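You operate a simulated robot arm through the tools that you are given. There is no shell and no other tool.

The job below is to be done with a simulated two-armed robot. You get a single attempt, and the scene is never put back.

Task
Screw the cap back on the grey storage tube.

Only the result counts: the job must be done as asked and must still hold three seconds after the hand-in. Knocking over, shifting, dropping, spilling or breaking anything else fails it. A push-on lid holds only when it is set on centred and level and pressed home; a screw cap is set on level and turned clockwise until tight.

Robot
Two 7-joint arms with two-finger parallel grippers on one trunk, on a base that drives. Base frame: it is fixed to the floor where the robot stands at the start and does not move with it; the origin is under the middle of the robot, x ahead of it, y to its left, z up. Readings come in m, degrees, newtons and seconds.
The left shoulder is at the start at [0.06, 0.147, 0.543], the right one opposite. With the tool pointing down near the work surface each hand reaches from about 0.1 to 0.46 m from the robot's upright axis, wherever it stands, measured 20 degrees to its own side. Places, roughly: grey storage tube (6x6x14 cm) [-2.8, -0.7, 1]. Payload 3.43 kg a hand.
The tool frame of a hand sits at the grasp point between the pads (the TCP): z along the fingers, y along the line on which they close. The tips reach 0.03 m beyond it. Largest opening 0.094 m; finger width 0.028, thickness 0.01; the body of the gripper, 0.05 by 0.096 m, starts 0.055 m behind the TCP.
Orientation is that of the tool frame in the base frame, as [roll, pitch, yaw] about the fixed x, y, z axes, in that order (R = Rz(yaw) Ry(pitch) Rx(roll)). With the fingers straight down and closing along the base's y, the tool's x points along the base's -x, its y along +y and its z along -z.

Tools
- The arms move only by the tool drive_tool. It takes "left_motion", "right_motion" or both (then of equal length, played together; a hand with none holds still); each is a list that holds one entry, the list of rows, each a list of 7 numbers: the shift along the base's x, y, z in units of 50 mm (1.0 is 50 mm), then the turn, a rotation vector about the base's x, y, z in units of 5 degrees (1.0 is 5 degrees), then the opening, from 0 (shut) to 1 (fully open). In form: [[[dx, dy, dz, ax, ay, az, hand], ...]]. A call has 1 to 20 rows; each row shifts and turns the commanded pose from where the row before left it. A call with a number of a shift or a turn outside -1 to 1 is refused whole. Each row takes 0.2 s and may step no farther than 0.05 m and 8.6 degrees from the row before; otherwise, or with a gripper value out of range, the whole call is refused. Where a pose cannot be reached the arm comes as near as it can. A force on the tool above 40 N (or 10 N above the force at the start of the call, whichever is more), or a blocked arm, ends the call early, and 0.2 s more pass. The fingers move at their own pace (about 0.072 m/s each) and stop on an object; they squeeze with about 28 N. The grip force told is the motor's: it shows also when the fingers shut on nothing. Time passes only in rows, and 0.2 s behind the last, so rows that do not move let the fingers close. The reply holds the time, the measured pose of the TCP, the force on the tool along the base axes, the opening and the grip force, in the units named above and with some noise, with the torque about the TCP (base axes, N m) and any sound that the robot's microphone picked up.
- Cameras (640 x 400 px; columns grow to the right, rows downward): "scene" is now at [0.0638, 0.0059, 1.2014]; the picture's right is [0.08, -1.00, 0.00], its down [-0.33, -0.03, -0.94] and it looks along [0.94, 0.08, -0.33] (base axes); focal length 281 px, centre (320, 200). "left" rides on the left gripper at [0.076, -0.014, -0.103] in its tool frame; the picture's right is [0.18, 0.98, 0.00], its down [-0.75, 0.14, -0.64] and it looks along [-0.63, 0.12, 0.77] (tool axes); focal length 243 px, centre (320, 200). "right" rides on the right gripper at [0.076, 0.014, -0.103] in its tool frame; the picture's right is [-0.18, 0.98, 0.00], its down [-0.75, -0.14, -0.64] and it looks along [-0.63, -0.12, 0.77] (tool axes); focal length 243 px, centre (320, 200). There is no depth. A picture from a camera that has moved, and an enlarged one, comes with that camera's place and axes in the base frame and with its lens.
- get_image(camera): a new picture of that camera. It takes no simulated time.
- raise_lower(by): slides the trunk up (or, below 0, down) by that many m; the arms and the scene camera ride with it, the base frame stays. It gives what a move gives, with no picture.
- steer(legs): drives the robot by 1 to 6 legs, each [ahead, left, turn to the left] in m, m and degrees, along the robot's own axes; the way and the turn of a leg run together, so that a leg with both is an arc; at most 1.5 m and 180 degrees a leg. The arms and the cameras ride along, it lands a little off, and it stops where it bumps. It gives what a move gives.
- pan_tilt(pan, tilt): turns the head with the scene camera to pan (to the left, within 86 degrees either way) and tilt (down, from -29 to 69), counted from straight ahead of the robot. It gives what a move gives.
- zoom(camera, box): a new picture of the part [left, top, right, bottom] of that camera's present view, enlarged. It takes no simulated time.
- finish_job(): hands the job in; it is judged then, once.

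Nothing tells you exact positions but the pictures and the camera data. Unless the task says otherwise, let go and move clear before handing in.

The tools are called after ">>>" as name(argument=value, ...) on one line, values as JSON. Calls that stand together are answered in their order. drive_tool: Moves the arms, as the interface text tells. Its arguments: {"type":"object","properties":{"left_motion":{"type":"array","items":{"type":"array","items":{"type":"array","items":{"type":"number"}}}},"right_motion":{"type":"array","items":{"type":"array","items":{"type":"array","items":{"type":"number"}}}}},"required":[]} The other tools are called the same way: raise_lower (by) slides the trunk up or down; steer (legs) drives the base; pan_tilt (pan, tilt) turns the head that bears the scene camera; get_image (camera) takes a picture; zoom (camera, box) takes an enlarged picture of a part of a camera's view; finish_job () hands the job in.

At the start:

```text
time_s: 0.0
left_position: [0.2901, 0.1139, 1.0007]
left_orientation: [179.9, 0.1, -180.0]
left_ft_force: [0.5, -0.2, 1.3]
left_ft_torque: [-0.04, 0.01, -0.02]
left_finger_gap: 0.0945
left_grasp_force: 0.1
right_position: [0.2908, -0.1112, 1.0005]
right_orientation: [-179.9, 0.2, 180.0]
right_ft_force: [-0.6, -0.5, -0.5]
right_ft_torque: [0.01, 0.01, -0.02]
right_finger_gap: 0.0939
right_grasp_force: 0.0
trunk travel left (down, up): [-0.25, 0.0]
robot x, y, heading: [-0.0019, 0.0035, -0.1]
head pan, tilt: [4.8, 19.6]
```

scene: 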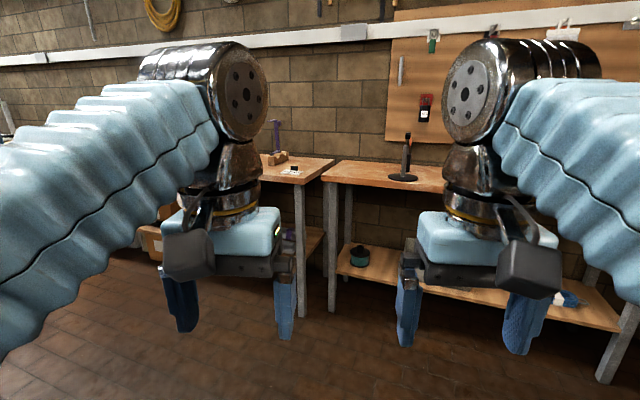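
right: 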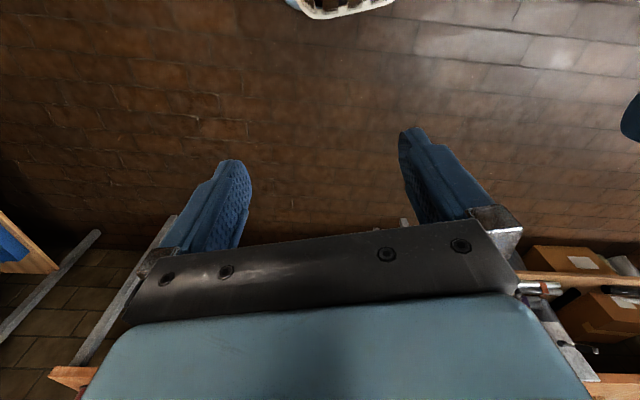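
left: 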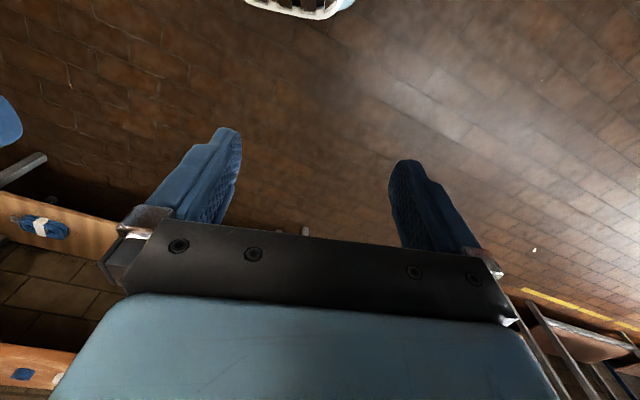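

I see a workshop with benches ahead; the tube is behind the robot at about [-2.8, -0.7, 1.0]. I'll look to both sides first to see what is around before turning.

>>> pan_tilt(pan=-86, tilt=20)

>>> get_image(camera="scene")

>>> pan_tilt(pan=86, tilt=20)

>>> get_image(camera="scene")

```text
time_s: 1.7
left_position: [0.2908, 0.1136, 1.0001]
left_orientation: [180.0, 0.1, 179.9]
left_ft_force: [0.2, 0.5, 0.8]
left_ft_torque: [-0.01, -0.01, -0.02]
left_finger_gap: 0.094
left_grasp_force: 0.0
right_position: [0.2906, -0.1119, 0.9993]
right_orientation: [179.9, 0.1, 180.0]
right_ft_force: [0.9, 0.6, 1.1]
right_ft_torque: [0.03, 0.03, 0.0]
right_finger_gap: 0.0942
right_grasp_force: 0.1
trunk travel left (down, up): [-0.25, 0.0]
robot x, y, heading: [-0.0051, 0.0005, 0.2]
head pan, tilt: [-85.9, 20.0]
```

```text
taken
camera scene: at [-0.0224, -0.0947, 1.2007], right [-1.0, -0.07, 0.0], down [-0.02, 0.34, -0.94], along [0.07, -0.94, -0.34], focal length 281 px, centre (320, 200)
```

scene: 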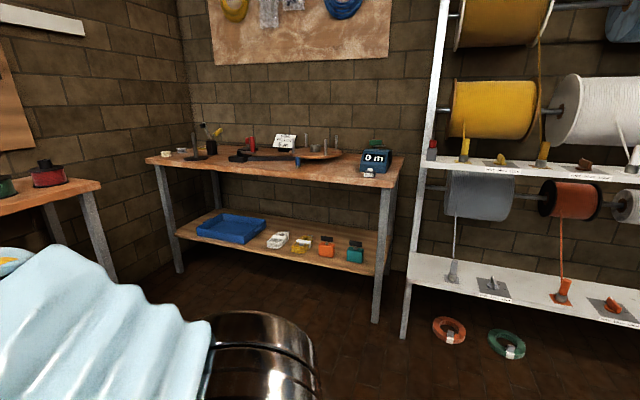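

```text
time_s: 4.3
left_position: [0.2896, 0.1144, 1.0001]
left_orientation: [180.0, 0.1, -180.0]
left_ft_force: [0.0, -0.2, 0.1]
left_ft_torque: [-0.01, 0.01, 0.0]
left_finger_gap: 0.0941
left_grasp_force: 0.1
right_position: [0.2902, -0.1122, 0.9991]
right_orientation: [-179.9, 0.3, 180.0]
right_ft_force: [0.3, 0.7, 0.0]
right_ft_torque: [0.01, 0.01, 0.01]
right_finger_gap: 0.0938
right_grasp_force: 0.0
trunk travel left (down, up): [-0.25, 0.0]
robot x, y, heading: [-0.0012, 0.0027, -0.2]
head pan, tilt: [85.9, 20.0]
```

```text
taken
camera scene: at [-0.0224, 0.0911, 1.2007], right [1.0, -0.07, 0.0], down [-0.02, -0.34, -0.94], along [0.07, 0.94, -0.34], focal length 281 px, centre (320, 200)
```

scene: 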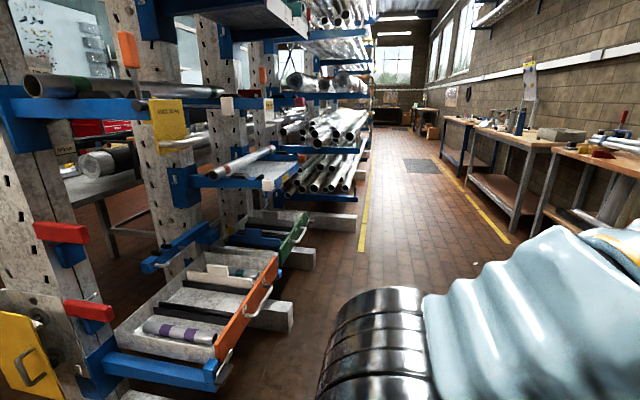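

The way behind isn't visible yet; there is clearance of about 1.2 m on both sides. I'll turn the robot in place to look behind.

>>> steer(legs=[[0, 0, 90]])

>>> pan_tilt(pan=80, tilt=15)

>>> get_image(camera="scene")

>>> steer(legs=[[0, 0, 90]])

>>> pan_tilt(pan=0, tilt=15)

>>> get_image(camera="scene")

```text
time_s: 8.4
left_position: [-0.1066, 0.2922, 1.0011]
left_orientation: [179.9, 0.1, -91.4]
left_ft_force: [-0.3, 0.8, -0.7]
left_ft_torque: [0.02, 0.01, 0.0]
left_finger_gap: 0.0939
left_grasp_force: 0.1
right_position: [0.1188, 0.288, 1.0005]
right_orientation: [-179.9, 0.2, -91.4]
right_ft_force: [0.0, 0.0, -0.4]
right_ft_torque: [0.04, 0.0, 0.01]
right_finger_gap: 0.0939
right_grasp_force: 0.2
trunk travel left (down, up): [-0.25, 0.0]
robot x, y, heading: [-0.0015, -0.0032, 88.8]
head pan, tilt: [85.9, 20.0]
```

```text
time_s: 9.1
left_position: [-0.1062, 0.2933, 0.9994]
left_orientation: [180.0, 0.0, -91.3]
left_ft_force: [-1.0, -0.5, 0.1]
left_ft_torque: [-0.02, 0.01, 0.0]
left_finger_gap: 0.094
left_grasp_force: 0.1
right_position: [0.118, 0.2879, 0.9995]
right_orientation: [-180.0, 0.1, -91.4]
right_ft_force: [-0.4, -0.3, -1.1]
right_ft_torque: [0.01, -0.02, -0.01]
right_finger_gap: 0.0938
right_grasp_force: 0.1
trunk travel left (down, up): [-0.25, 0.0]
robot x, y, heading: [-0.0016, 0.0009, 88.4]
head pan, tilt: [80.0, 15.0]
```

```text
taken
camera scene: at [-0.0914, -0.0133, 1.2088], right [0.2, 0.98, 0.0], down [0.25, -0.05, -0.97], along [-0.95, 0.19, -0.26], focal length 281 px, centre (320, 200)
```

scene: 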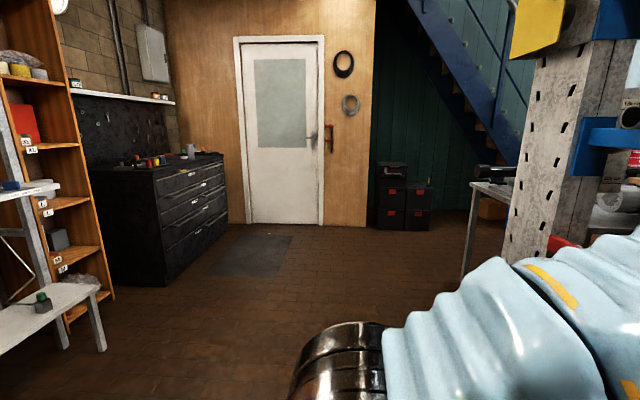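

```text
time_s: 13.3
left_position: [-0.2916, -0.1096, 0.9994]
left_orientation: [179.9, 0.1, -1.0]
left_ft_force: [-0.4, 0.3, 0.2]
left_ft_torque: [-0.02, -0.02, -0.01]
left_finger_gap: 0.0938
left_grasp_force: 0.1
right_position: [-0.2891, 0.1166, 0.9994]
right_orientation: [-179.9, 0.2, -0.9]
right_ft_force: [0.5, -1.0, 0.6]
right_ft_torque: [0.03, 0.02, -0.02]
right_finger_gap: 0.0942
right_grasp_force: 0.0
trunk travel left (down, up): [-0.25, 0.0]
robot x, y, heading: [-0.0003, 0.0011, 179.0]
head pan, tilt: [80.0, 15.0]
```

```text
time_s: 14.9
left_position: [-0.2918, -0.1096, 0.9994]
left_orientation: [-180.0, 0.0, -1.0]
left_ft_force: [0.2, 0.2, -0.1]
left_ft_torque: [0.01, 0.02, -0.02]
left_finger_gap: 0.0936
left_grasp_force: 0.2
right_position: [-0.2891, 0.1167, 1.0009]
right_orientation: [179.9, 0.1, -0.9]
right_ft_force: [-0.5, -0.9, -0.1]
right_ft_torque: [-0.03, 0.04, 0.02]
right_finger_gap: 0.0942
right_grasp_force: 0.0
trunk travel left (down, up): [-0.25, 0.0]
robot x, y, heading: [-0.003, 0.0023, 179.1]
head pan, tilt: [0.0, 15.0]
```

```text
taken
camera scene: at [-0.0626, -0.0008, 1.2089], right [0.02, 1.0, 0.0], down [0.26, 0.0, -0.97], along [-0.97, 0.02, -0.26], focal length 281 px, centre (320, 200)
```

scene: 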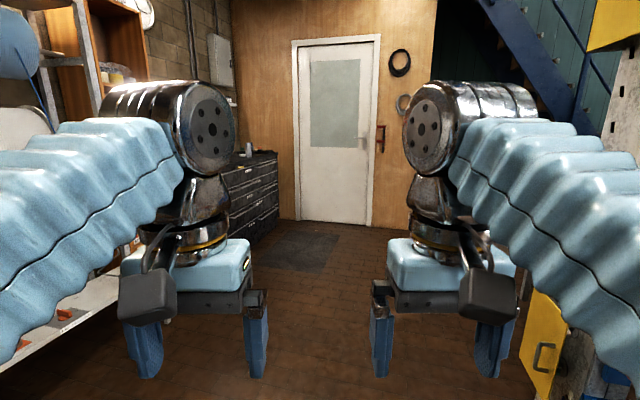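

The grey item on the black drawer cabinet at left matches the given place. I'll drive along the clear corridor toward it and take another look.

>>> steer(legs=[[1.4, 0, 0]])

>>> pan_tilt(pan=50, tilt=20)

>>> get_image(camera="scene")

```text
time_s: 21.9
left_position: [-1.6957, -0.083, 0.9994]
left_orientation: [-180.0, 0.1, -1.1]
left_ft_force: [-0.5, -0.4, 0.4]
left_ft_torque: [-0.01, 0.0, -0.02]
left_finger_gap: 0.094
left_grasp_force: 0.0
right_position: [-1.6933, 0.142, 0.9997]
right_orientation: [180.0, 0.2, -1.0]
right_ft_force: [0.2, 0.4, 0.7]
right_ft_torque: [0.01, -0.01, -0.01]
right_finger_gap: 0.0939
right_grasp_force: 0.0
trunk travel left (down, up): [-0.25, 0.0]
robot x, y, heading: [-1.4019, 0.0254, 179.1]
head pan, tilt: [0.0, 15.0]
```

```text
time_s: 23.1
left_position: [-1.6955, -0.084, 1.0011]
left_orientation: [-179.9, 0.2, -1.1]
left_ft_force: [0.5, 0.4, -0.2]
left_ft_torque: [-0.01, -0.01, 0.01]
left_finger_gap: 0.0939
left_grasp_force: 0.0
right_position: [-1.6951, 0.1428, 1.0006]
right_orientation: [179.9, 0.1, -1.0]
right_ft_force: [-0.1, -0.4, -0.3]
right_ft_torque: [0.0, -0.04, -0.02]
right_finger_gap: 0.0943
right_grasp_force: 0.1
trunk travel left (down, up): [-0.25, 0.0]
robot x, y, heading: [-1.4026, 0.0247, 178.6]
head pan, tilt: [50.0, 20.0]
```

```text
taken
camera scene: at [-1.4348, -0.0475, 1.2007], right [-0.75, 0.66, 0.0], down [0.23, 0.26, -0.94], along [-0.62, -0.71, -0.34], focal length 281 px, centre (320, 200)
```

scene: 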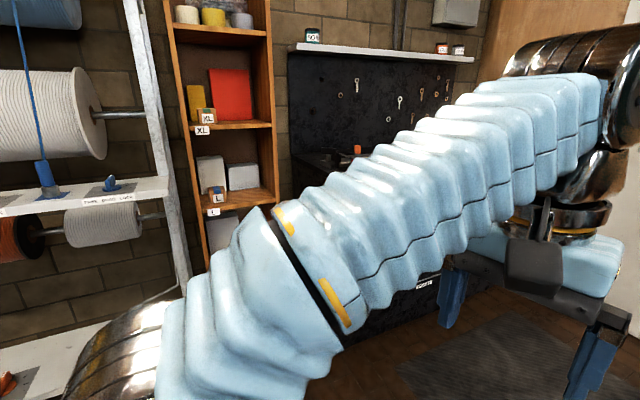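

The left arm hides the cabinet from here. I'll drive further to stand level with the tube and then turn left to face the cabinet.

>>> steer(legs=[[1.25, 0, 0], [0, 0, 90]])

>>> pan_tilt(pan=0, tilt=25)

>>> get_image(camera="scene")

>>> get_image(camera="left")

>>> get_image(camera="right")

```text
time_s: 33.3
left_position: [-2.5359, -0.2504, 1.0007]
left_orientation: [180.0, 0.1, 92.7]
left_ft_force: [-1.2, 0.4, 0.2]
left_ft_torque: [0.02, 0.0, -0.02]
left_finger_gap: 0.0942
left_grasp_force: 0.1
right_position: [-2.7604, -0.262, 1.0009]
right_orientation: [179.9, 0.3, 92.7]
right_ft_force: [0.6, -0.7, -0.4]
right_ft_torque: [-0.01, 0.01, 0.02]
right_finger_gap: 0.0939
right_grasp_force: 0.1
trunk travel left (down, up): [-0.25, 0.0]
robot x, y, heading: [-2.6627, 0.0356, -87.4]
head pan, tilt: [50.0, 20.0]
```

```text
time_s: 34.5
left_position: [-2.5352, -0.2499, 1.0007]
left_orientation: [-179.9, 0.2, 92.7]
left_ft_force: [1.1, 0.6, -1.1]
left_ft_torque: [0.02, 0.03, -0.02]
left_finger_gap: 0.0939
left_grasp_force: 0.1
right_position: [-2.7601, -0.2634, 0.9999]
right_orientation: [-180.0, 0.2, 92.6]
right_ft_force: [-0.4, 0.9, 0.5]
right_ft_torque: [-0.04, 0.01, 0.01]
right_finger_gap: 0.0938
right_grasp_force: 0.0
trunk travel left (down, up): [-0.25, 0.0]
robot x, y, heading: [-2.6633, 0.0364, -87.6]
head pan, tilt: [0.0, 25.0]
```

```text
taken
camera scene: at [-2.6588, -0.0303, 1.1926], right [-1.0, -0.05, 0.0], down [-0.02, 0.42, -0.91], along [0.04, -0.91, -0.42], focal length 281 px, centre (320, 200)
```

scene: 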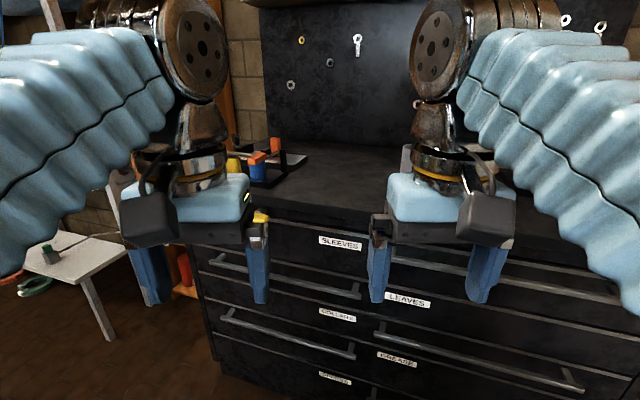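

```text
taken
camera left: at [-2.5521, -0.1755, 1.1029], right [0.97, 0.23, 0.0], down [0.18, -0.74, 0.64], along [0.15, -0.63, -0.77], focal length 243 px, centre (320, 200)
```

left: 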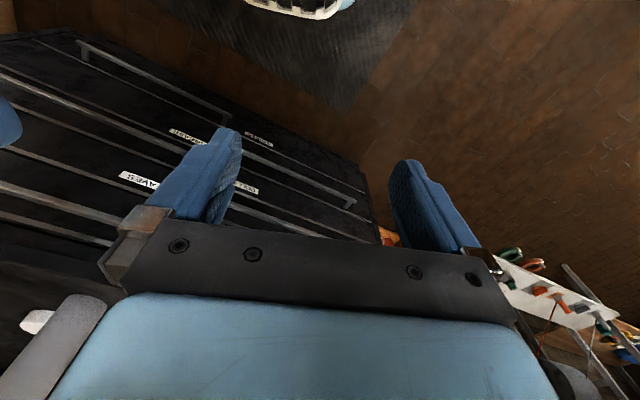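

```text
taken
camera right: at [-2.7487, -0.186, 1.1017], right [0.99, -0.14, 0.0], down [-0.11, -0.76, 0.64], along [-0.09, -0.64, -0.76], focal length 243 px, centre (320, 200)
```

right: 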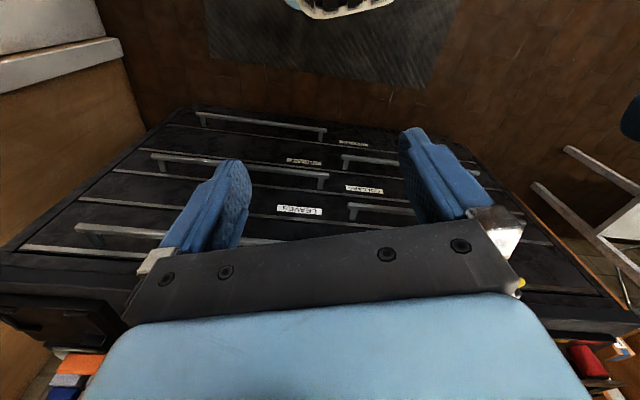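

The black cabinet with drawers is ahead; the tube seems to be hidden behind the right wrist near column 400. I'll zoom there and look at the items on the top.

>>> zoom(camera="scene", box=[220, 100, 420, 225])

>>> zoom(camera="scene", box=[370, 120, 450, 170])

```text
3.20 times, centred on (320, 162) of scene
camera zoom: at [-2.6588, -0.0303, 1.1926], right [-1.0, -0.05, 0.0], down [-0.02, 0.42, -0.91], along [0.04, -0.91, -0.42], focal length 900 px, centre (320, 320)
```

zoom: 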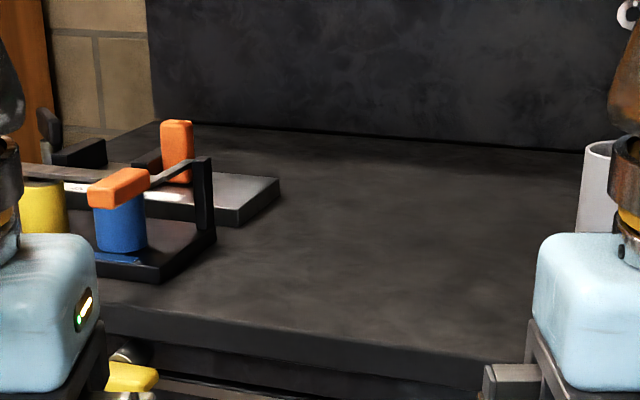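

```text
8.00 times, centred on (410, 145) of scene
camera zoom: at [-2.6588, -0.0303, 1.1926], right [-1.0, -0.05, 0.0], down [-0.02, 0.42, -0.91], along [0.04, -0.91, -0.42], focal length 2250 px, centre (-400, 640)
```

zoom: 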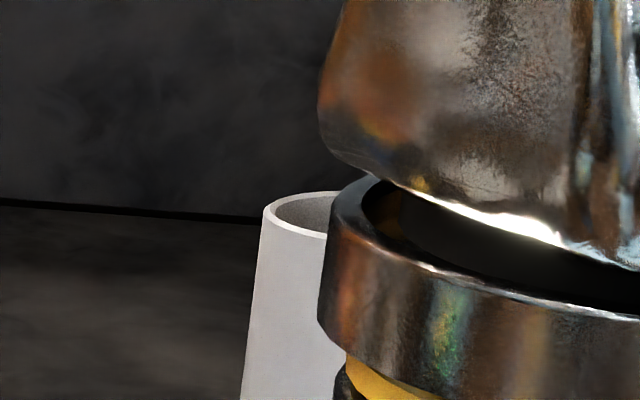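

The open grey tube stands behind the right wrist. I'll slide the base 0.15 m to the right so the tube shows between the arms.

>>> steer(legs=[[0, -0.16, -2]])

>>> pan_tilt(pan=0, tilt=30)

>>> get_image(camera="scene")

>>> zoom(camera="scene", box=[240, 80, 420, 193])

```text
time_s: 35.9
left_position: [-2.7082, -0.2602, 1.0005]
left_orientation: [-179.9, 0.1, 90.5]
left_ft_force: [0.3, 0.2, 0.3]
left_ft_torque: [-0.03, 0.04, 0.0]
left_finger_gap: 0.0941
left_grasp_force: 0.0
right_position: [-2.9342, -0.2632, 1.0004]
right_orientation: [180.0, 0.2, 90.7]
right_ft_force: [-0.1, 0.6, -0.7]
right_ft_torque: [0.03, 0.0, 0.01]
right_finger_gap: 0.0939
right_grasp_force: 0.1
trunk travel left (down, up): [-0.25, 0.0]
robot x, y, heading: [-2.8239, 0.0297, -89.6]
head pan, tilt: [0.0, 25.0]
```

```text
time_s: 36.6
left_position: [-2.7086, -0.2603, 1.0008]
left_orientation: [-180.0, 0.1, 90.5]
left_ft_force: [0.1, 0.4, -0.3]
left_ft_torque: [0.0, 0.0, -0.02]
left_finger_gap: 0.0938
left_grasp_force: 0.1
right_position: [-2.9337, -0.2627, 0.9999]
right_orientation: [179.8, 0.2, 90.7]
right_ft_force: [-0.2, -0.2, 0.7]
right_ft_torque: [-0.03, 0.01, -0.01]
right_finger_gap: 0.0945
right_grasp_force: 0.1
trunk travel left (down, up): [-0.25, 0.0]
robot x, y, heading: [-2.8241, 0.0289, -89.6]
head pan, tilt: [0.0, 30.0]
```

```text
taken
camera scene: at [-2.8233, -0.0332, 1.1847], right [-1.0, -0.01, 0.0], down [0.0, 0.5, -0.87], along [0.01, -0.87, -0.5], focal length 281 px, centre (320, 200)
```

scene: 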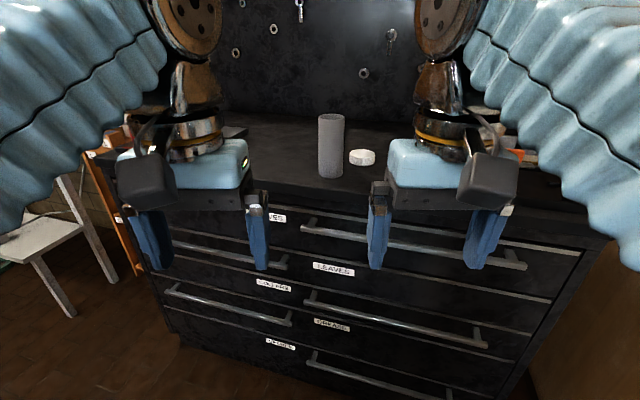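

```text
3.54 times, centred on (330, 136) of scene
camera zoom: at [-2.8233, -0.0332, 1.1847], right [-1.0, -0.01, 0.0], down [0.0, 0.5, -0.87], along [0.01, -0.87, -0.5], focal length 996 px, centre (285, 425)
```

zoom: 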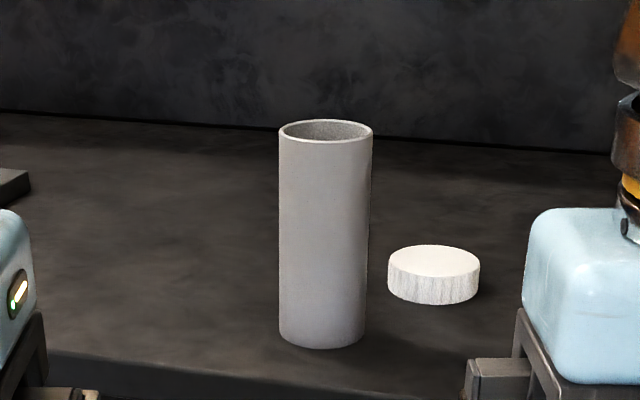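

The tube (top at about z 1.03) is at about [-2.845, -0.675] near the cabinet's front edge, and the white ribbed cap lies right-way-up at about [-2.93, -0.757], table top about z 0.89. I'll look at neighbouring objects to the sides before approaching.

>>> pan_tilt(pan=-50, tilt=25)

>>> get_image(camera="scene")

>>> pan_tilt(pan=45, tilt=30)

>>> get_image(camera="scene")

>>> get_image(camera="right")

>>> get_image(camera="left")

```text
time_s: 37.8
left_position: [-2.7079, -0.2602, 0.9992]
left_orientation: [-179.9, 0.1, 90.5]
left_ft_force: [-0.5, -0.2, -0.3]
left_ft_torque: [-0.01, -0.02, -0.02]
left_finger_gap: 0.0941
left_grasp_force: 0.1
right_position: [-2.9339, -0.2625, 1.0007]
right_orientation: [180.0, 0.2, 90.6]
right_ft_force: [-0.3, 0.3, -0.5]
right_ft_torque: [-0.03, 0.0, 0.01]
right_finger_gap: 0.094
right_grasp_force: 0.1
trunk travel left (down, up): [-0.25, 0.0]
robot x, y, heading: [-2.8245, 0.0299, -89.6]
head pan, tilt: [-50.0, 25.0]
```

```text
taken
camera scene: at [-2.8942, -0.0027, 1.1926], right [-0.65, 0.76, 0.0], down [0.32, 0.27, -0.91], along [-0.69, -0.59, -0.42], focal length 281 px, centre (320, 200)
```

scene: 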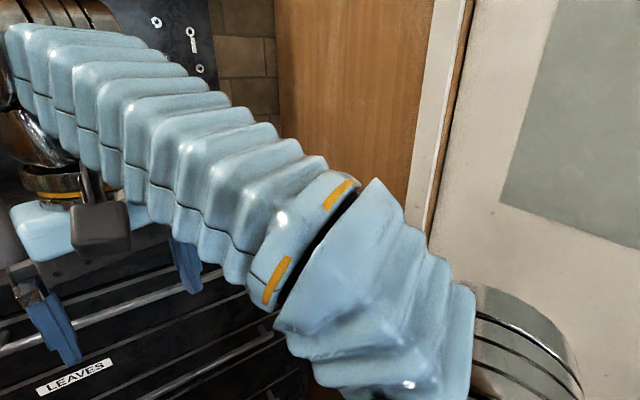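

```text
time_s: 39.5
left_position: [-2.7082, -0.26, 1.0006]
left_orientation: [180.0, 0.2, 90.5]
left_ft_force: [0.4, 0.4, -0.7]
left_ft_torque: [0.01, -0.01, 0.02]
left_finger_gap: 0.0939
left_grasp_force: 0.1
right_position: [-2.9331, -0.2623, 1.0003]
right_orientation: [-180.0, 0.2, 90.6]
right_ft_force: [0.0, 0.1, 0.4]
right_ft_torque: [0.01, 0.04, 0.02]
right_finger_gap: 0.094
right_grasp_force: 0.1
trunk travel left (down, up): [-0.25, 0.0]
robot x, y, heading: [-2.8267, 0.0275, -89.3]
head pan, tilt: [45.0, 30.0]
```

```text
taken
camera scene: at [-2.7597, -0.0062, 1.1847], right [-0.7, -0.71, 0.0], down [-0.36, 0.35, -0.87], along [0.62, -0.61, -0.5], focal length 281 px, centre (320, 200)
```

scene: 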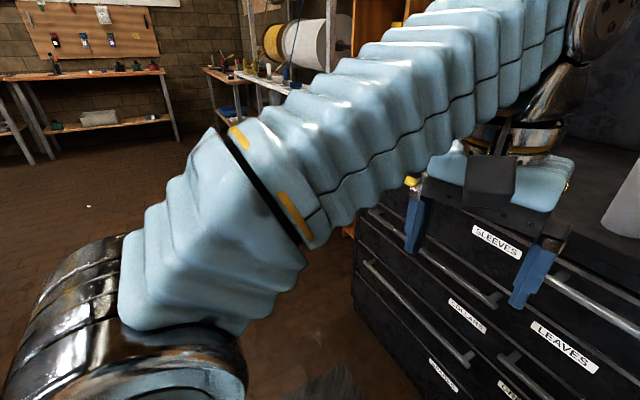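

```text
taken
camera right: at [-2.9191, -0.1871, 1.1017], right [0.98, -0.17, 0.0], down [-0.13, -0.75, 0.64], along [-0.11, -0.63, -0.76], focal length 243 px, centre (320, 200)
```

right: 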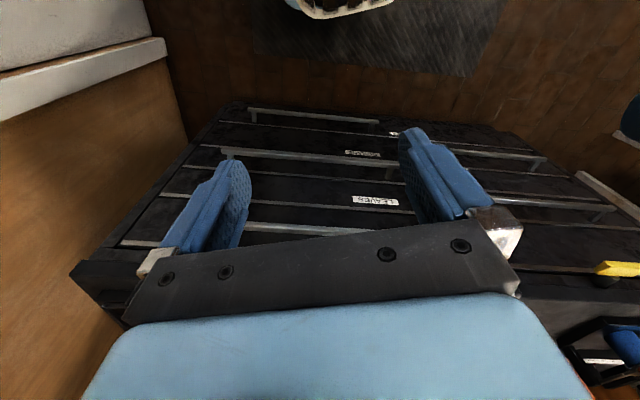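

```text
taken
camera left: at [-2.7221, -0.184, 1.1029], right [0.98, 0.19, 0.0], down [0.15, -0.75, 0.64], along [0.12, -0.63, -0.77], focal length 243 px, centre (320, 200)
```

left: 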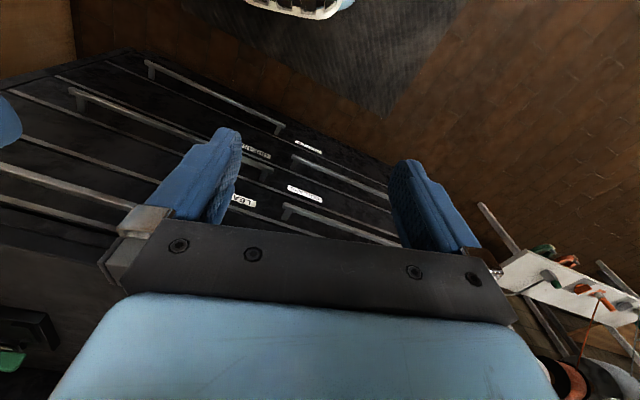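

Both side areas look clear; the tube and cap stand alone with a tool jig at the +x side. I'll raise both hands by 0.15 m so they clear the tube before driving closer.

>>> drive_tool(left_motion=[[[0, 0, 0.5, 0, 0, 0, 1], [0, 0, 0.5, 0, 0, 0, 1], [0, 0, 0.5, 0, 0, 0, 1], [0, 0, 0.5, 0, 0, 0, 1], [0, 0, 0.5, 0, 0, 0, 1], [0, 0, 0.5, 0, 0, 0, 1]]], right_motion=[[[0, 0, 0.5, 0, 0, 0, 1], [0, 0, 0.5, 0, 0, 0, 1], [0, 0, 0.5, 0, 0, 0, 1], [0, 0, 0.5, 0, 0, 0, 1], [0, 0, 0.5, 0, 0, 0, 1], [0, 0, 0.5, 0, 0, 0, 1]]])

>>> pan_tilt(pan=0, tilt=35)

>>> get_image(camera="scene")

>>> get_image(camera="right")

>>> get_image(camera="left")

```text
time_s: 40.9
left_position: [-2.7111, -0.2586, 1.0021]
left_orientation: [-179.9, 0.3, 90.4]
left_ft_force: [0.9, -1.0, 0.2]
left_ft_torque: [-0.01, 0.02, 0.0]
left_finger_gap: 0.0939
left_grasp_force: 0.0
left hand out of reach, approached as far as the arm can: row 1, 2, 3, 4, 5, 6
right_position: [-2.9342, -0.2625, 0.9995]
right_orientation: [-180.0, 0.3, 90.6]
right_ft_force: [1.0, 0.1, -0.8]
right_ft_torque: [-0.01, 0.01, 0.05]
right_finger_gap: 0.0942
right_grasp_force: 0.1
right hand out of reach, approached as far as the arm can: row 1, 2, 3, 4, 5, 6
trunk travel left (down, up): [-0.25, 0.0]
robot x, y, heading: [-2.8246, 0.028, -89.2]
head pan, tilt: [45.0, 30.0]
```

```text
time_s: 42.0
left_position: [-2.7108, -0.2594, 1.0036]
left_orientation: [180.0, 0.2, 90.5]
left_ft_force: [-0.2, 0.3, 0.4]
left_ft_torque: [0.04, 0.02, 0.02]
left_finger_gap: 0.0941
left_grasp_force: 0.0
right_position: [-2.9335, -0.2636, 0.9992]
right_orientation: [179.9, 0.2, 90.6]
right_ft_force: [0.7, -0.6, -0.1]
right_ft_torque: [0.0, -0.01, -0.03]
right_finger_gap: 0.0941
right_grasp_force: 0.2
trunk travel left (down, up): [-0.25, 0.0]
robot x, y, heading: [-2.8261, 0.0267, -89.6]
head pan, tilt: [0.0, 35.0]
```

```text
taken
camera scene: at [-2.8233, -0.0309, 1.1769], right [-1.0, -0.01, 0.0], down [-0.01, 0.57, -0.82], along [0.01, -0.82, -0.57], focal length 281 px, centre (320, 200)
```

scene: 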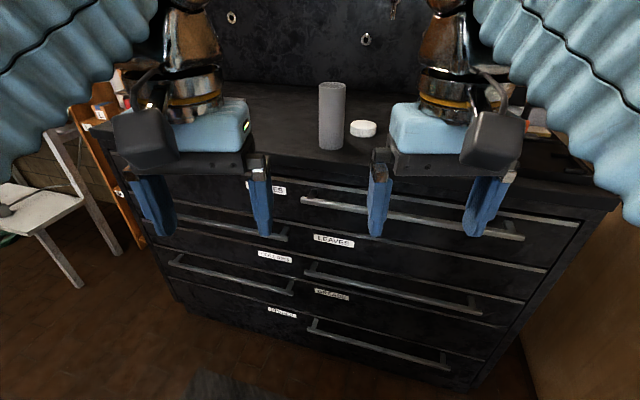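

```text
taken
camera right: at [-2.9191, -0.1871, 1.1017], right [0.98, -0.17, 0.0], down [-0.13, -0.75, 0.64], along [-0.11, -0.63, -0.76], focal length 243 px, centre (320, 200)
```

right: 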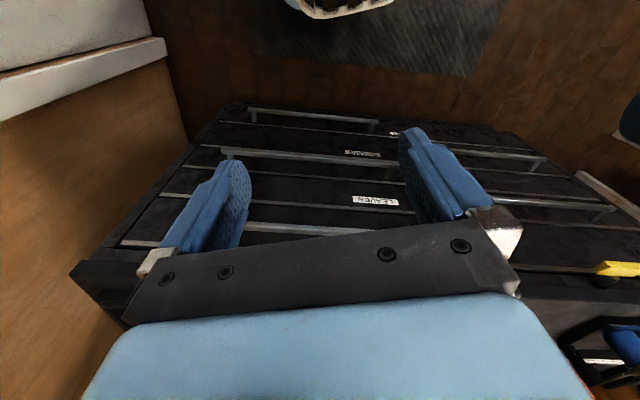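

```text
taken
camera left: at [-2.7253, -0.1831, 1.1052], right [0.98, 0.19, 0.0], down [0.15, -0.75, 0.64], along [0.12, -0.63, -0.77], focal length 243 px, centre (320, 200)
```

left: 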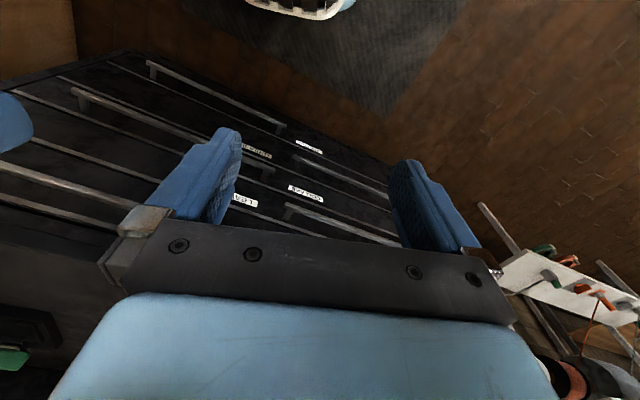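

The arms are already at their height limit with the fingers pointing down (z about 1.0), so capping on the 1.03 m high tube top will need another approach: I plan to hold the tube with the left hand from the front and work lower, off the cabinet edge. First I'll pull both hands back a little and test how moves respond.

>>> drive_tool(left_motion=[[[0, 0.25, -0.1, 0, 0, 0, 1], [0, 0.25, -0.1, 0, 0, 0, 1], [0, 0.25, -0.1, 0, 0, 0, 1], [0, 0.25, -0.1, 0, 0, 0, 1]]], right_motion=[[[0, 0.25, -0.1, 0, 0, 0, 1], [0, 0.25, -0.1, 0, 0, 0, 1], [0, 0.25, -0.1, 0, 0, 0, 1], [0, 0.25, -0.1, 0, 0, 0, 1]]])

```text
time_s: 43.0
left_position: [-2.7125, -0.2069, 0.9834]
left_orientation: [180.0, 0.0, 90.4]
left_ft_force: [-0.2, 0.3, 0.4]
left_ft_torque: [0.0, -0.01, -0.01]
left_finger_gap: 0.0942
left_grasp_force: 0.2
right_position: [-2.9343, -0.2126, 0.9797]
right_orientation: [180.0, 0.2, 90.6]
right_ft_force: [0.4, -0.6, 0.5]
right_ft_torque: [0.02, 0.0, 0.0]
right_finger_gap: 0.0941
right_grasp_force: 0.1
trunk travel left (down, up): [-0.25, 0.0]
robot x, y, heading: [-2.8255, 0.0307, -89.5]
head pan, tilt: [0.0, 35.0]
```

Moves respond well. Now I'll drive closer to about y = -0.25 (hands stay short of the cabinet edge at y ≈ -0.63) and look again.

>>> steer(legs=[[0.28, 0.02, -0.5]])

>>> pan_tilt(pan=0, tilt=35)

>>> get_image(camera="scene")

>>> zoom(camera="scene", box=[250, 60, 430, 172])

>>> get_image(camera="right")

```text
time_s: 44.9
left_position: [-2.6941, -0.4863, 0.9839]
left_orientation: [-179.9, 0.2, 89.9]
left_ft_force: [0.0, 0.1, -0.4]
left_ft_torque: [0.01, 0.02, 0.0]
left_finger_gap: 0.0941
left_grasp_force: 0.1
right_position: [-2.915, -0.4875, 0.9796]
right_orientation: [180.0, 0.1, 90.0]
right_ft_force: [-0.5, -0.2, 0.0]
right_ft_torque: [-0.06, 0.0, -0.04]
right_finger_gap: 0.0941
right_grasp_force: 0.1
trunk travel left (down, up): [-0.25, 0.0]
robot x, y, heading: [-2.8048, -0.2487, -90.0]
head pan, tilt: [0.0, 35.0]
```

```text
time_s: 45.5
left_position: [-2.6929, -0.4859, 0.9833]
left_orientation: [180.0, 0.1, 90.0]
left_ft_force: [-0.5, 0.0, -0.6]
left_ft_torque: [0.02, 0.01, 0.0]
left_finger_gap: 0.094
left_grasp_force: 0.0
right_position: [-2.9144, -0.4882, 0.9793]
right_orientation: [-180.0, 0.3, 90.0]
right_ft_force: [0.5, 0.0, 0.0]
right_ft_torque: [-0.01, 0.0, 0.0]
right_finger_gap: 0.094
right_grasp_force: 0.0
trunk travel left (down, up): [-0.25, 0.0]
robot x, y, heading: [-2.806, -0.2501, -90.3]
head pan, tilt: [0.0, 35.0]
```

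```text
taken
camera scene: at [-2.8025, -0.3073, 1.1769], right [-1.0, 0.0, 0.0], down [0.0, 0.57, -0.82], along [0.0, -0.82, -0.57], focal length 281 px, centre (320, 200)
```

scene: 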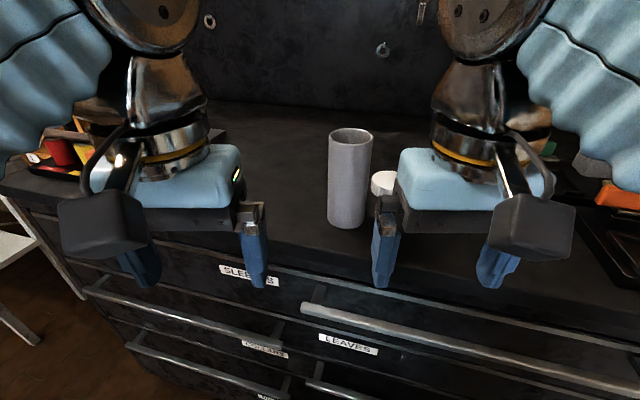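

```text
3.56 times, centred on (340, 116) of scene
camera zoom: at [-2.8025, -0.3073, 1.1769], right [-1.0, 0.0, 0.0], down [0.0, 0.57, -0.82], along [0.0, -0.82, -0.57], focal length 1000 px, centre (249, 499)
```

zoom: 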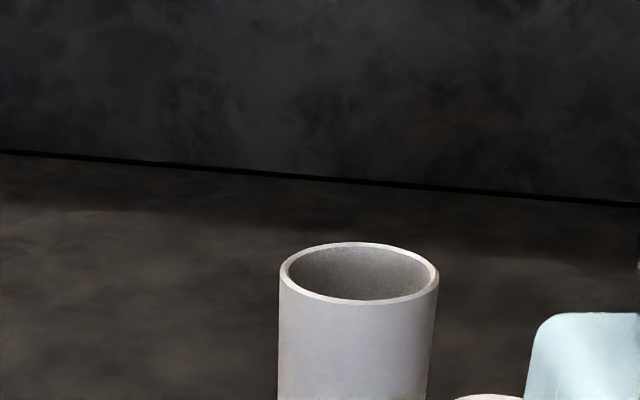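

```text
taken
camera right: at [-2.8991, -0.4123, 1.0816], right [0.98, -0.18, 0.0], down [-0.14, -0.75, 0.64], along [-0.12, -0.63, -0.76], focal length 243 px, centre (320, 200)
```

right: 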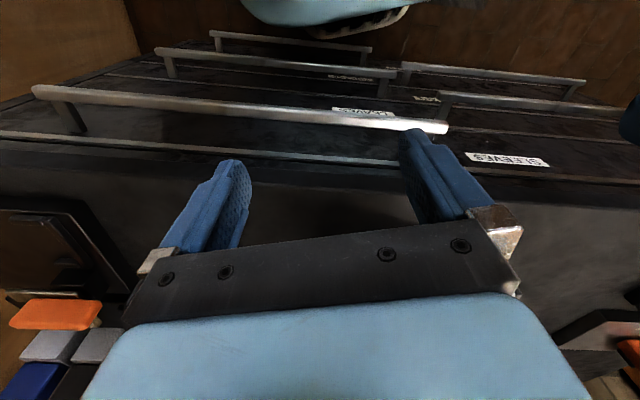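

The tube and cap are close now. I'll shift the right hand 0.12 m to the right so the cap is visible, and test tilting the left hand forward (fingers toward the cabinet) in the free space in front of the edge.

>>> drive_tool(right_motion=[[[-0.6, 0, 0, 0, 0, 0, 1], [-0.6, 0, 0, 0, 0, 0, 1], [-0.6, 0, 0, 0, 0, 0, 1], [-0.6, 0, 0, 0, 0, 0, 1]]])

>>> get_image(camera="scene")

>>> zoom(camera="scene", box=[300, 110, 460, 210])

>>> zoom(camera="scene", box=[280, 150, 440, 250])

```text
time_s: 46.5
left_position: [-2.6932, -0.4855, 0.9841]
left_orientation: [-180.0, 0.0, 89.9]
left_ft_force: [0.0, -0.5, 0.7]
left_ft_torque: [0.0, 0.0, -0.01]
left_finger_gap: 0.0941
left_grasp_force: 0.1
right_position: [-3.0354, -0.4883, 0.9805]
right_orientation: [180.0, 0.2, 90.0]
right_ft_force: [-0.4, 0.3, 0.8]
right_ft_torque: [0.01, 0.0, -0.01]
right_finger_gap: 0.0939
right_grasp_force: 0.0
trunk travel left (down, up): [-0.25, 0.0]
robot x, y, heading: [-2.8066, -0.2448, -90.1]
head pan, tilt: [0.0, 35.0]
```

```text
taken
camera scene: at [-2.8024, -0.3073, 1.1769], right [-1.0, 0.0, 0.0], down [0.0, 0.57, -0.82], along [0.0, -0.82, -0.57], focal length 281 px, centre (320, 200)
```

scene: 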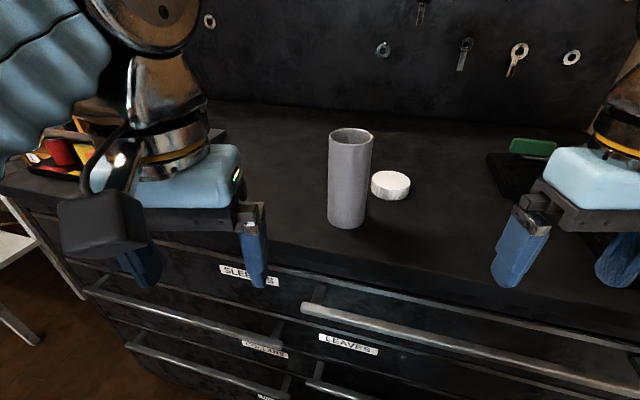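

```text
4.00 times, centred on (380, 160) of scene
camera zoom: at [-2.8024, -0.3073, 1.1769], right [-1.0, 0.0, 0.0], down [0.0, 0.57, -0.82], along [0.0, -0.82, -0.57], focal length 1125 px, centre (80, 360)
```

zoom: 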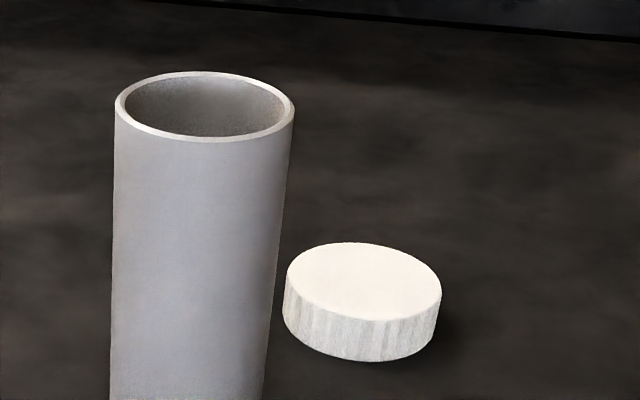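

```text
4.00 times, centred on (360, 200) of scene
camera zoom: at [-2.8024, -0.3073, 1.1769], right [-1.0, 0.0, 0.0], down [0.0, 0.57, -0.82], along [0.0, -0.82, -0.57], focal length 1125 px, centre (160, 200)
```

zoom: 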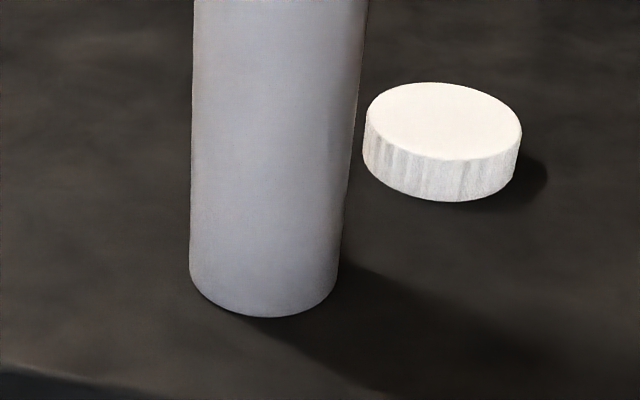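

The tube centre is about [-2.845, -0.663] and the cap about [-2.93, -0.741] with table top z ≈ 0.895. I need to know the cabinet's front edge and handles more precisely before getting closer, so I'll zoom there.

>>> zoom(camera="scene", box=[200, 180, 520, 380])

>>> zoom(camera="scene", box=[440, 100, 640, 225])

>>> get_image(camera="right")

>>> get_image(camera="left")

```text
2.00 times, centred on (360, 280) of scene
camera zoom: at [-2.8024, -0.3073, 1.1769], right [-1.0, 0.0, 0.0], down [0.0, 0.57, -0.82], along [0.0, -0.82, -0.57], focal length 562 px, centre (240, 40)
```

zoom: 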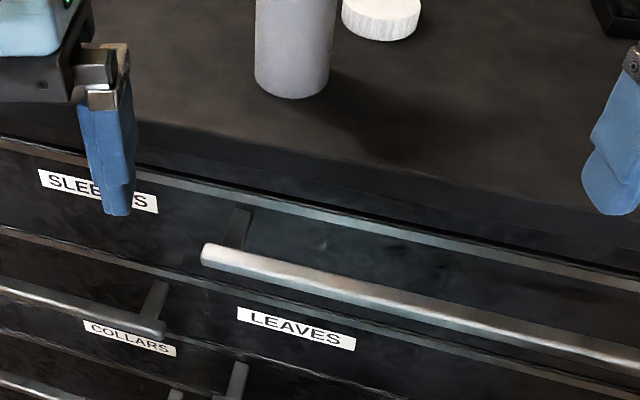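

```text
3.20 times, centred on (540, 162) of scene
camera zoom: at [-2.8024, -0.3073, 1.1769], right [-1.0, 0.0, 0.0], down [0.0, 0.57, -0.82], along [0.0, -0.82, -0.57], focal length 900 px, centre (-384, 320)
```

zoom: 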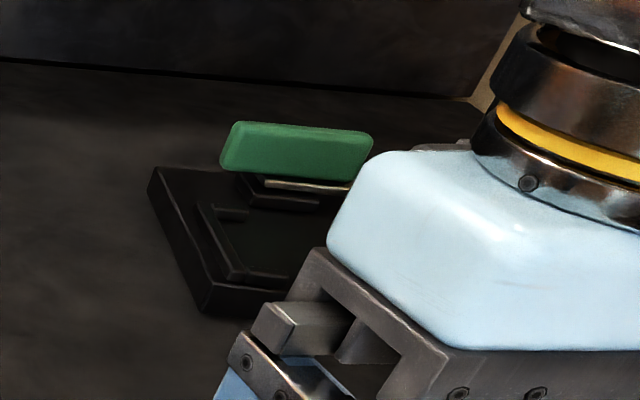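

```text
taken
camera right: at [-3.0202, -0.413, 1.0818], right [0.98, -0.18, 0.0], down [-0.14, -0.75, 0.64], along [-0.12, -0.63, -0.77], focal length 243 px, centre (320, 200)
```

right: 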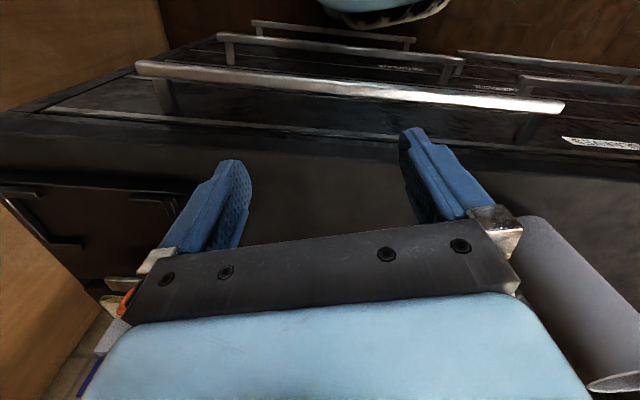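

```text
taken
camera left: at [-2.7064, -0.4101, 1.0863], right [0.98, 0.18, 0.0], down [0.14, -0.75, 0.64], along [0.12, -0.63, -0.77], focal length 243 px, centre (320, 200)
```

left: 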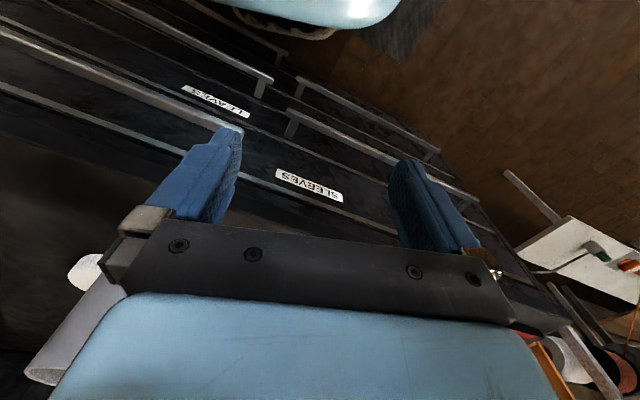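

The cabinet is turned about 17° relative to the base axes, so its right end is nearer to me. I'll back off slightly, shift left and turn right 17° to face it squarely.

>>> steer(legs=[[-0.05, 0.1, 0], [0, 0, -17]])

>>> get_image(camera="scene")

>>> zoom(camera="scene", box=[240, 90, 400, 190])

>>> zoom(camera="scene", box=[160, 150, 480, 350])

```text
time_s: 48.7
left_position: [-2.6682, -0.458, 0.9838]
left_orientation: [-180.0, 0.1, 72.7]
left_ft_force: [0.5, -0.8, 0.8]
left_ft_torque: [0.04, 0.05, 0.0]
left_finger_gap: 0.094
left_grasp_force: 0.1
right_position: [-2.9965, -0.3605, 0.9807]
right_orientation: [180.0, 0.2, 72.8]
right_ft_force: [-0.2, -0.2, 0.4]
right_ft_torque: [-0.02, -0.01, 0.01]
right_finger_gap: 0.094
right_grasp_force: 0.0
trunk travel left (down, up): [-0.25, 0.0]
robot x, y, heading: [-2.7048, -0.196, -107.5]
head pan, tilt: [0.0, 35.0]
```

```text
taken
camera scene: at [-2.7194, -0.2547, 1.1769], right [-0.96, 0.3, 0.0], down [0.17, 0.55, -0.82], along [-0.24, -0.78, -0.57], focal length 281 px, centre (320, 200)
```

scene: 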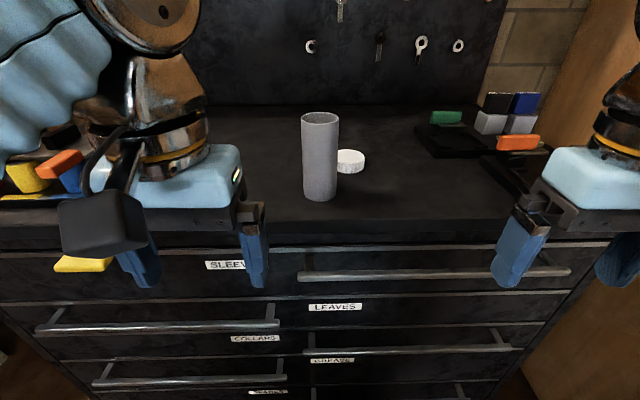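

```text
4.00 times, centred on (320, 140) of scene
camera zoom: at [-2.7194, -0.2547, 1.1769], right [-0.96, 0.3, 0.0], down [0.17, 0.55, -0.82], along [-0.24, -0.78, -0.57], focal length 1125 px, centre (320, 440)
```

zoom: 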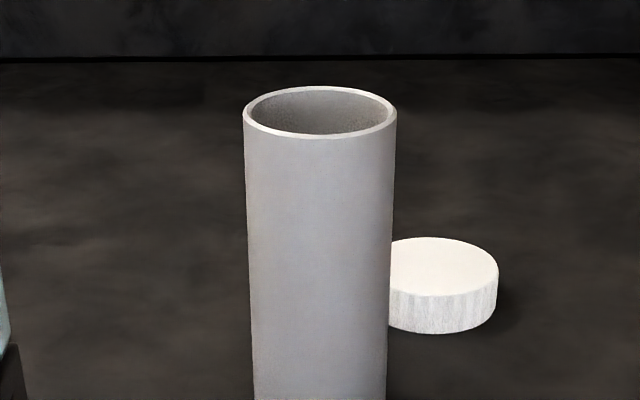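

```text
2.00 times, centred on (320, 250) of scene
camera zoom: at [-2.7194, -0.2547, 1.1769], right [-0.96, 0.3, 0.0], down [0.17, 0.55, -0.82], along [-0.24, -0.78, -0.57], focal length 562 px, centre (320, 100)
```

zoom: 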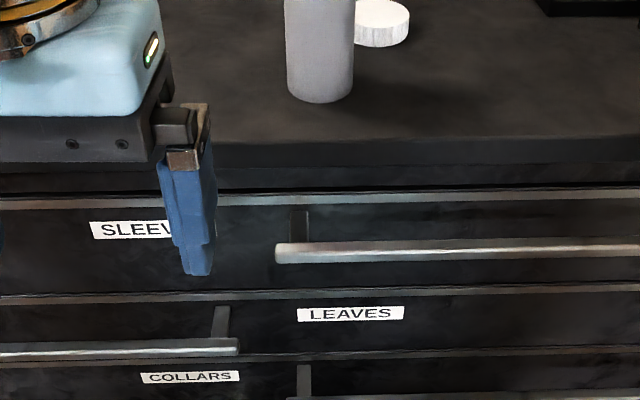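

I'm square to the cabinet now: tube about 0.49 m straight ahead of the robot axis, cap 0.058 m to its right and 0.10 m deeper. I'll creep ahead 0.05 m and then tilt the left hand 70° forward to a staging pose in front of the tube.

>>> steer(legs=[[0.05, 0, 0]])

>>> drive_tool(left_motion=[[[-0.191, -0.064, -0.054, -0.954, 0.301, 0, 1], [-0.191, -0.064, -0.054, -0.954, 0.301, 0, 1], [-0.191, -0.064, -0.054, -0.954, 0.301, 0, 1], [-0.191, -0.064, -0.054, -0.954, 0.301, 0, 1], [-0.191, -0.064, -0.054, -0.954, 0.301, 0, 1], [-0.191, -0.064, -0.054, -0.954, 0.301, 0, 1], [-0.191, -0.064, -0.054, -0.954, 0.301, 0, 1], [-0.191, -0.064, -0.054, -0.954, 0.301, 0, 1], [-0.191, -0.064, -0.054, -0.954, 0.301, 0, 1], [-0.191, -0.064, -0.054, -0.954, 0.301, 0, 1], [-0.191, -0.064, -0.054, -0.954, 0.301, 0, 1], [-0.191, -0.064, -0.054, -0.954, 0.301, 0, 1], [-0.191, -0.064, -0.054, -0.954, 0.301, 0, 1], [-0.191, -0.064, -0.054, -0.954, 0.301, 0, 1]]])

>>> get_image(camera="scene")

>>> get_image(camera="left")

```text
time_s: 49.6
left_position: [-2.6837, -0.5069, 0.9828]
left_orientation: [179.9, 0.2, 72.6]
left_ft_force: [0.9, -0.3, 0.0]
left_ft_torque: [-0.01, 0.02, -0.01]
left_finger_gap: 0.0937
left_grasp_force: 0.2
right_position: [-3.0117, -0.4085, 0.9792]
right_orientation: [179.9, 0.2, 72.8]
right_ft_force: [-0.7, -0.3, -0.2]
right_ft_torque: [0.0, 0.03, -0.01]
right_finger_gap: 0.0941
right_grasp_force: 0.0
trunk travel left (down, up): [-0.25, 0.0]
robot x, y, heading: [-2.7154, -0.2448, -107.3]
head pan, tilt: [0.0, 35.0]
```

```text
time_s: 52.6
left_position: [-2.8155, -0.5522, 0.9471]
left_orientation: [-177.8, 70.1, 74.8]
left_ft_force: [1.3, 0.0, 0.8]
left_ft_torque: [-0.01, -0.01, -0.01]
left_finger_gap: 0.094
left_grasp_force: 0.1
right_position: [-3.0107, -0.4081, 0.9806]
right_orientation: [180.0, 0.3, 72.8]
right_ft_force: [-0.3, 0.5, 0.3]
right_ft_torque: [0.02, 0.02, -0.01]
right_finger_gap: 0.094
right_grasp_force: 0.1
trunk travel left (down, up): [-0.25, 0.0]
robot x, y, heading: [-2.7159, -0.2454, -107.4]
head pan, tilt: [0.0, 35.0]
```

```text
taken
camera scene: at [-2.7342, -0.3031, 1.1769], right [-0.95, 0.3, 0.0], down [0.17, 0.55, -0.82], along [-0.24, -0.78, -0.57], focal length 281 px, centre (320, 200)
```

scene: 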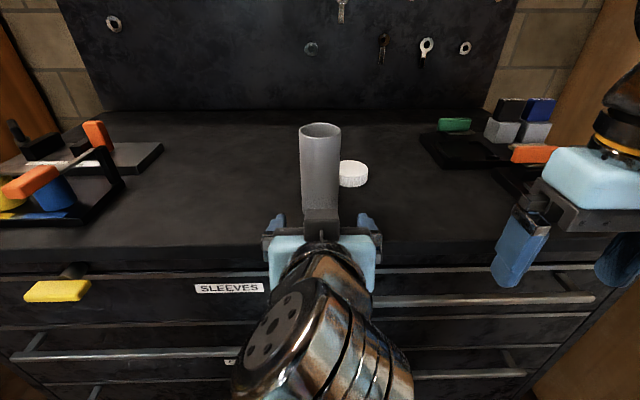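

```text
taken
camera left: at [-2.7928, -0.4326, 0.9108], right [0.95, -0.23, -0.19], down [0.25, 0.28, 0.93], along [-0.16, -0.93, 0.33], focal length 243 px, centre (320, 200)
```

left: 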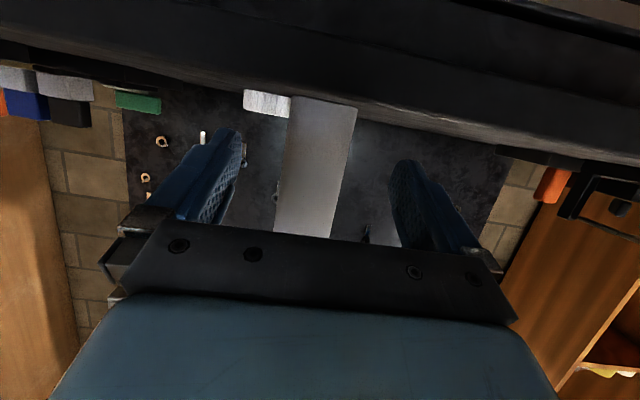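

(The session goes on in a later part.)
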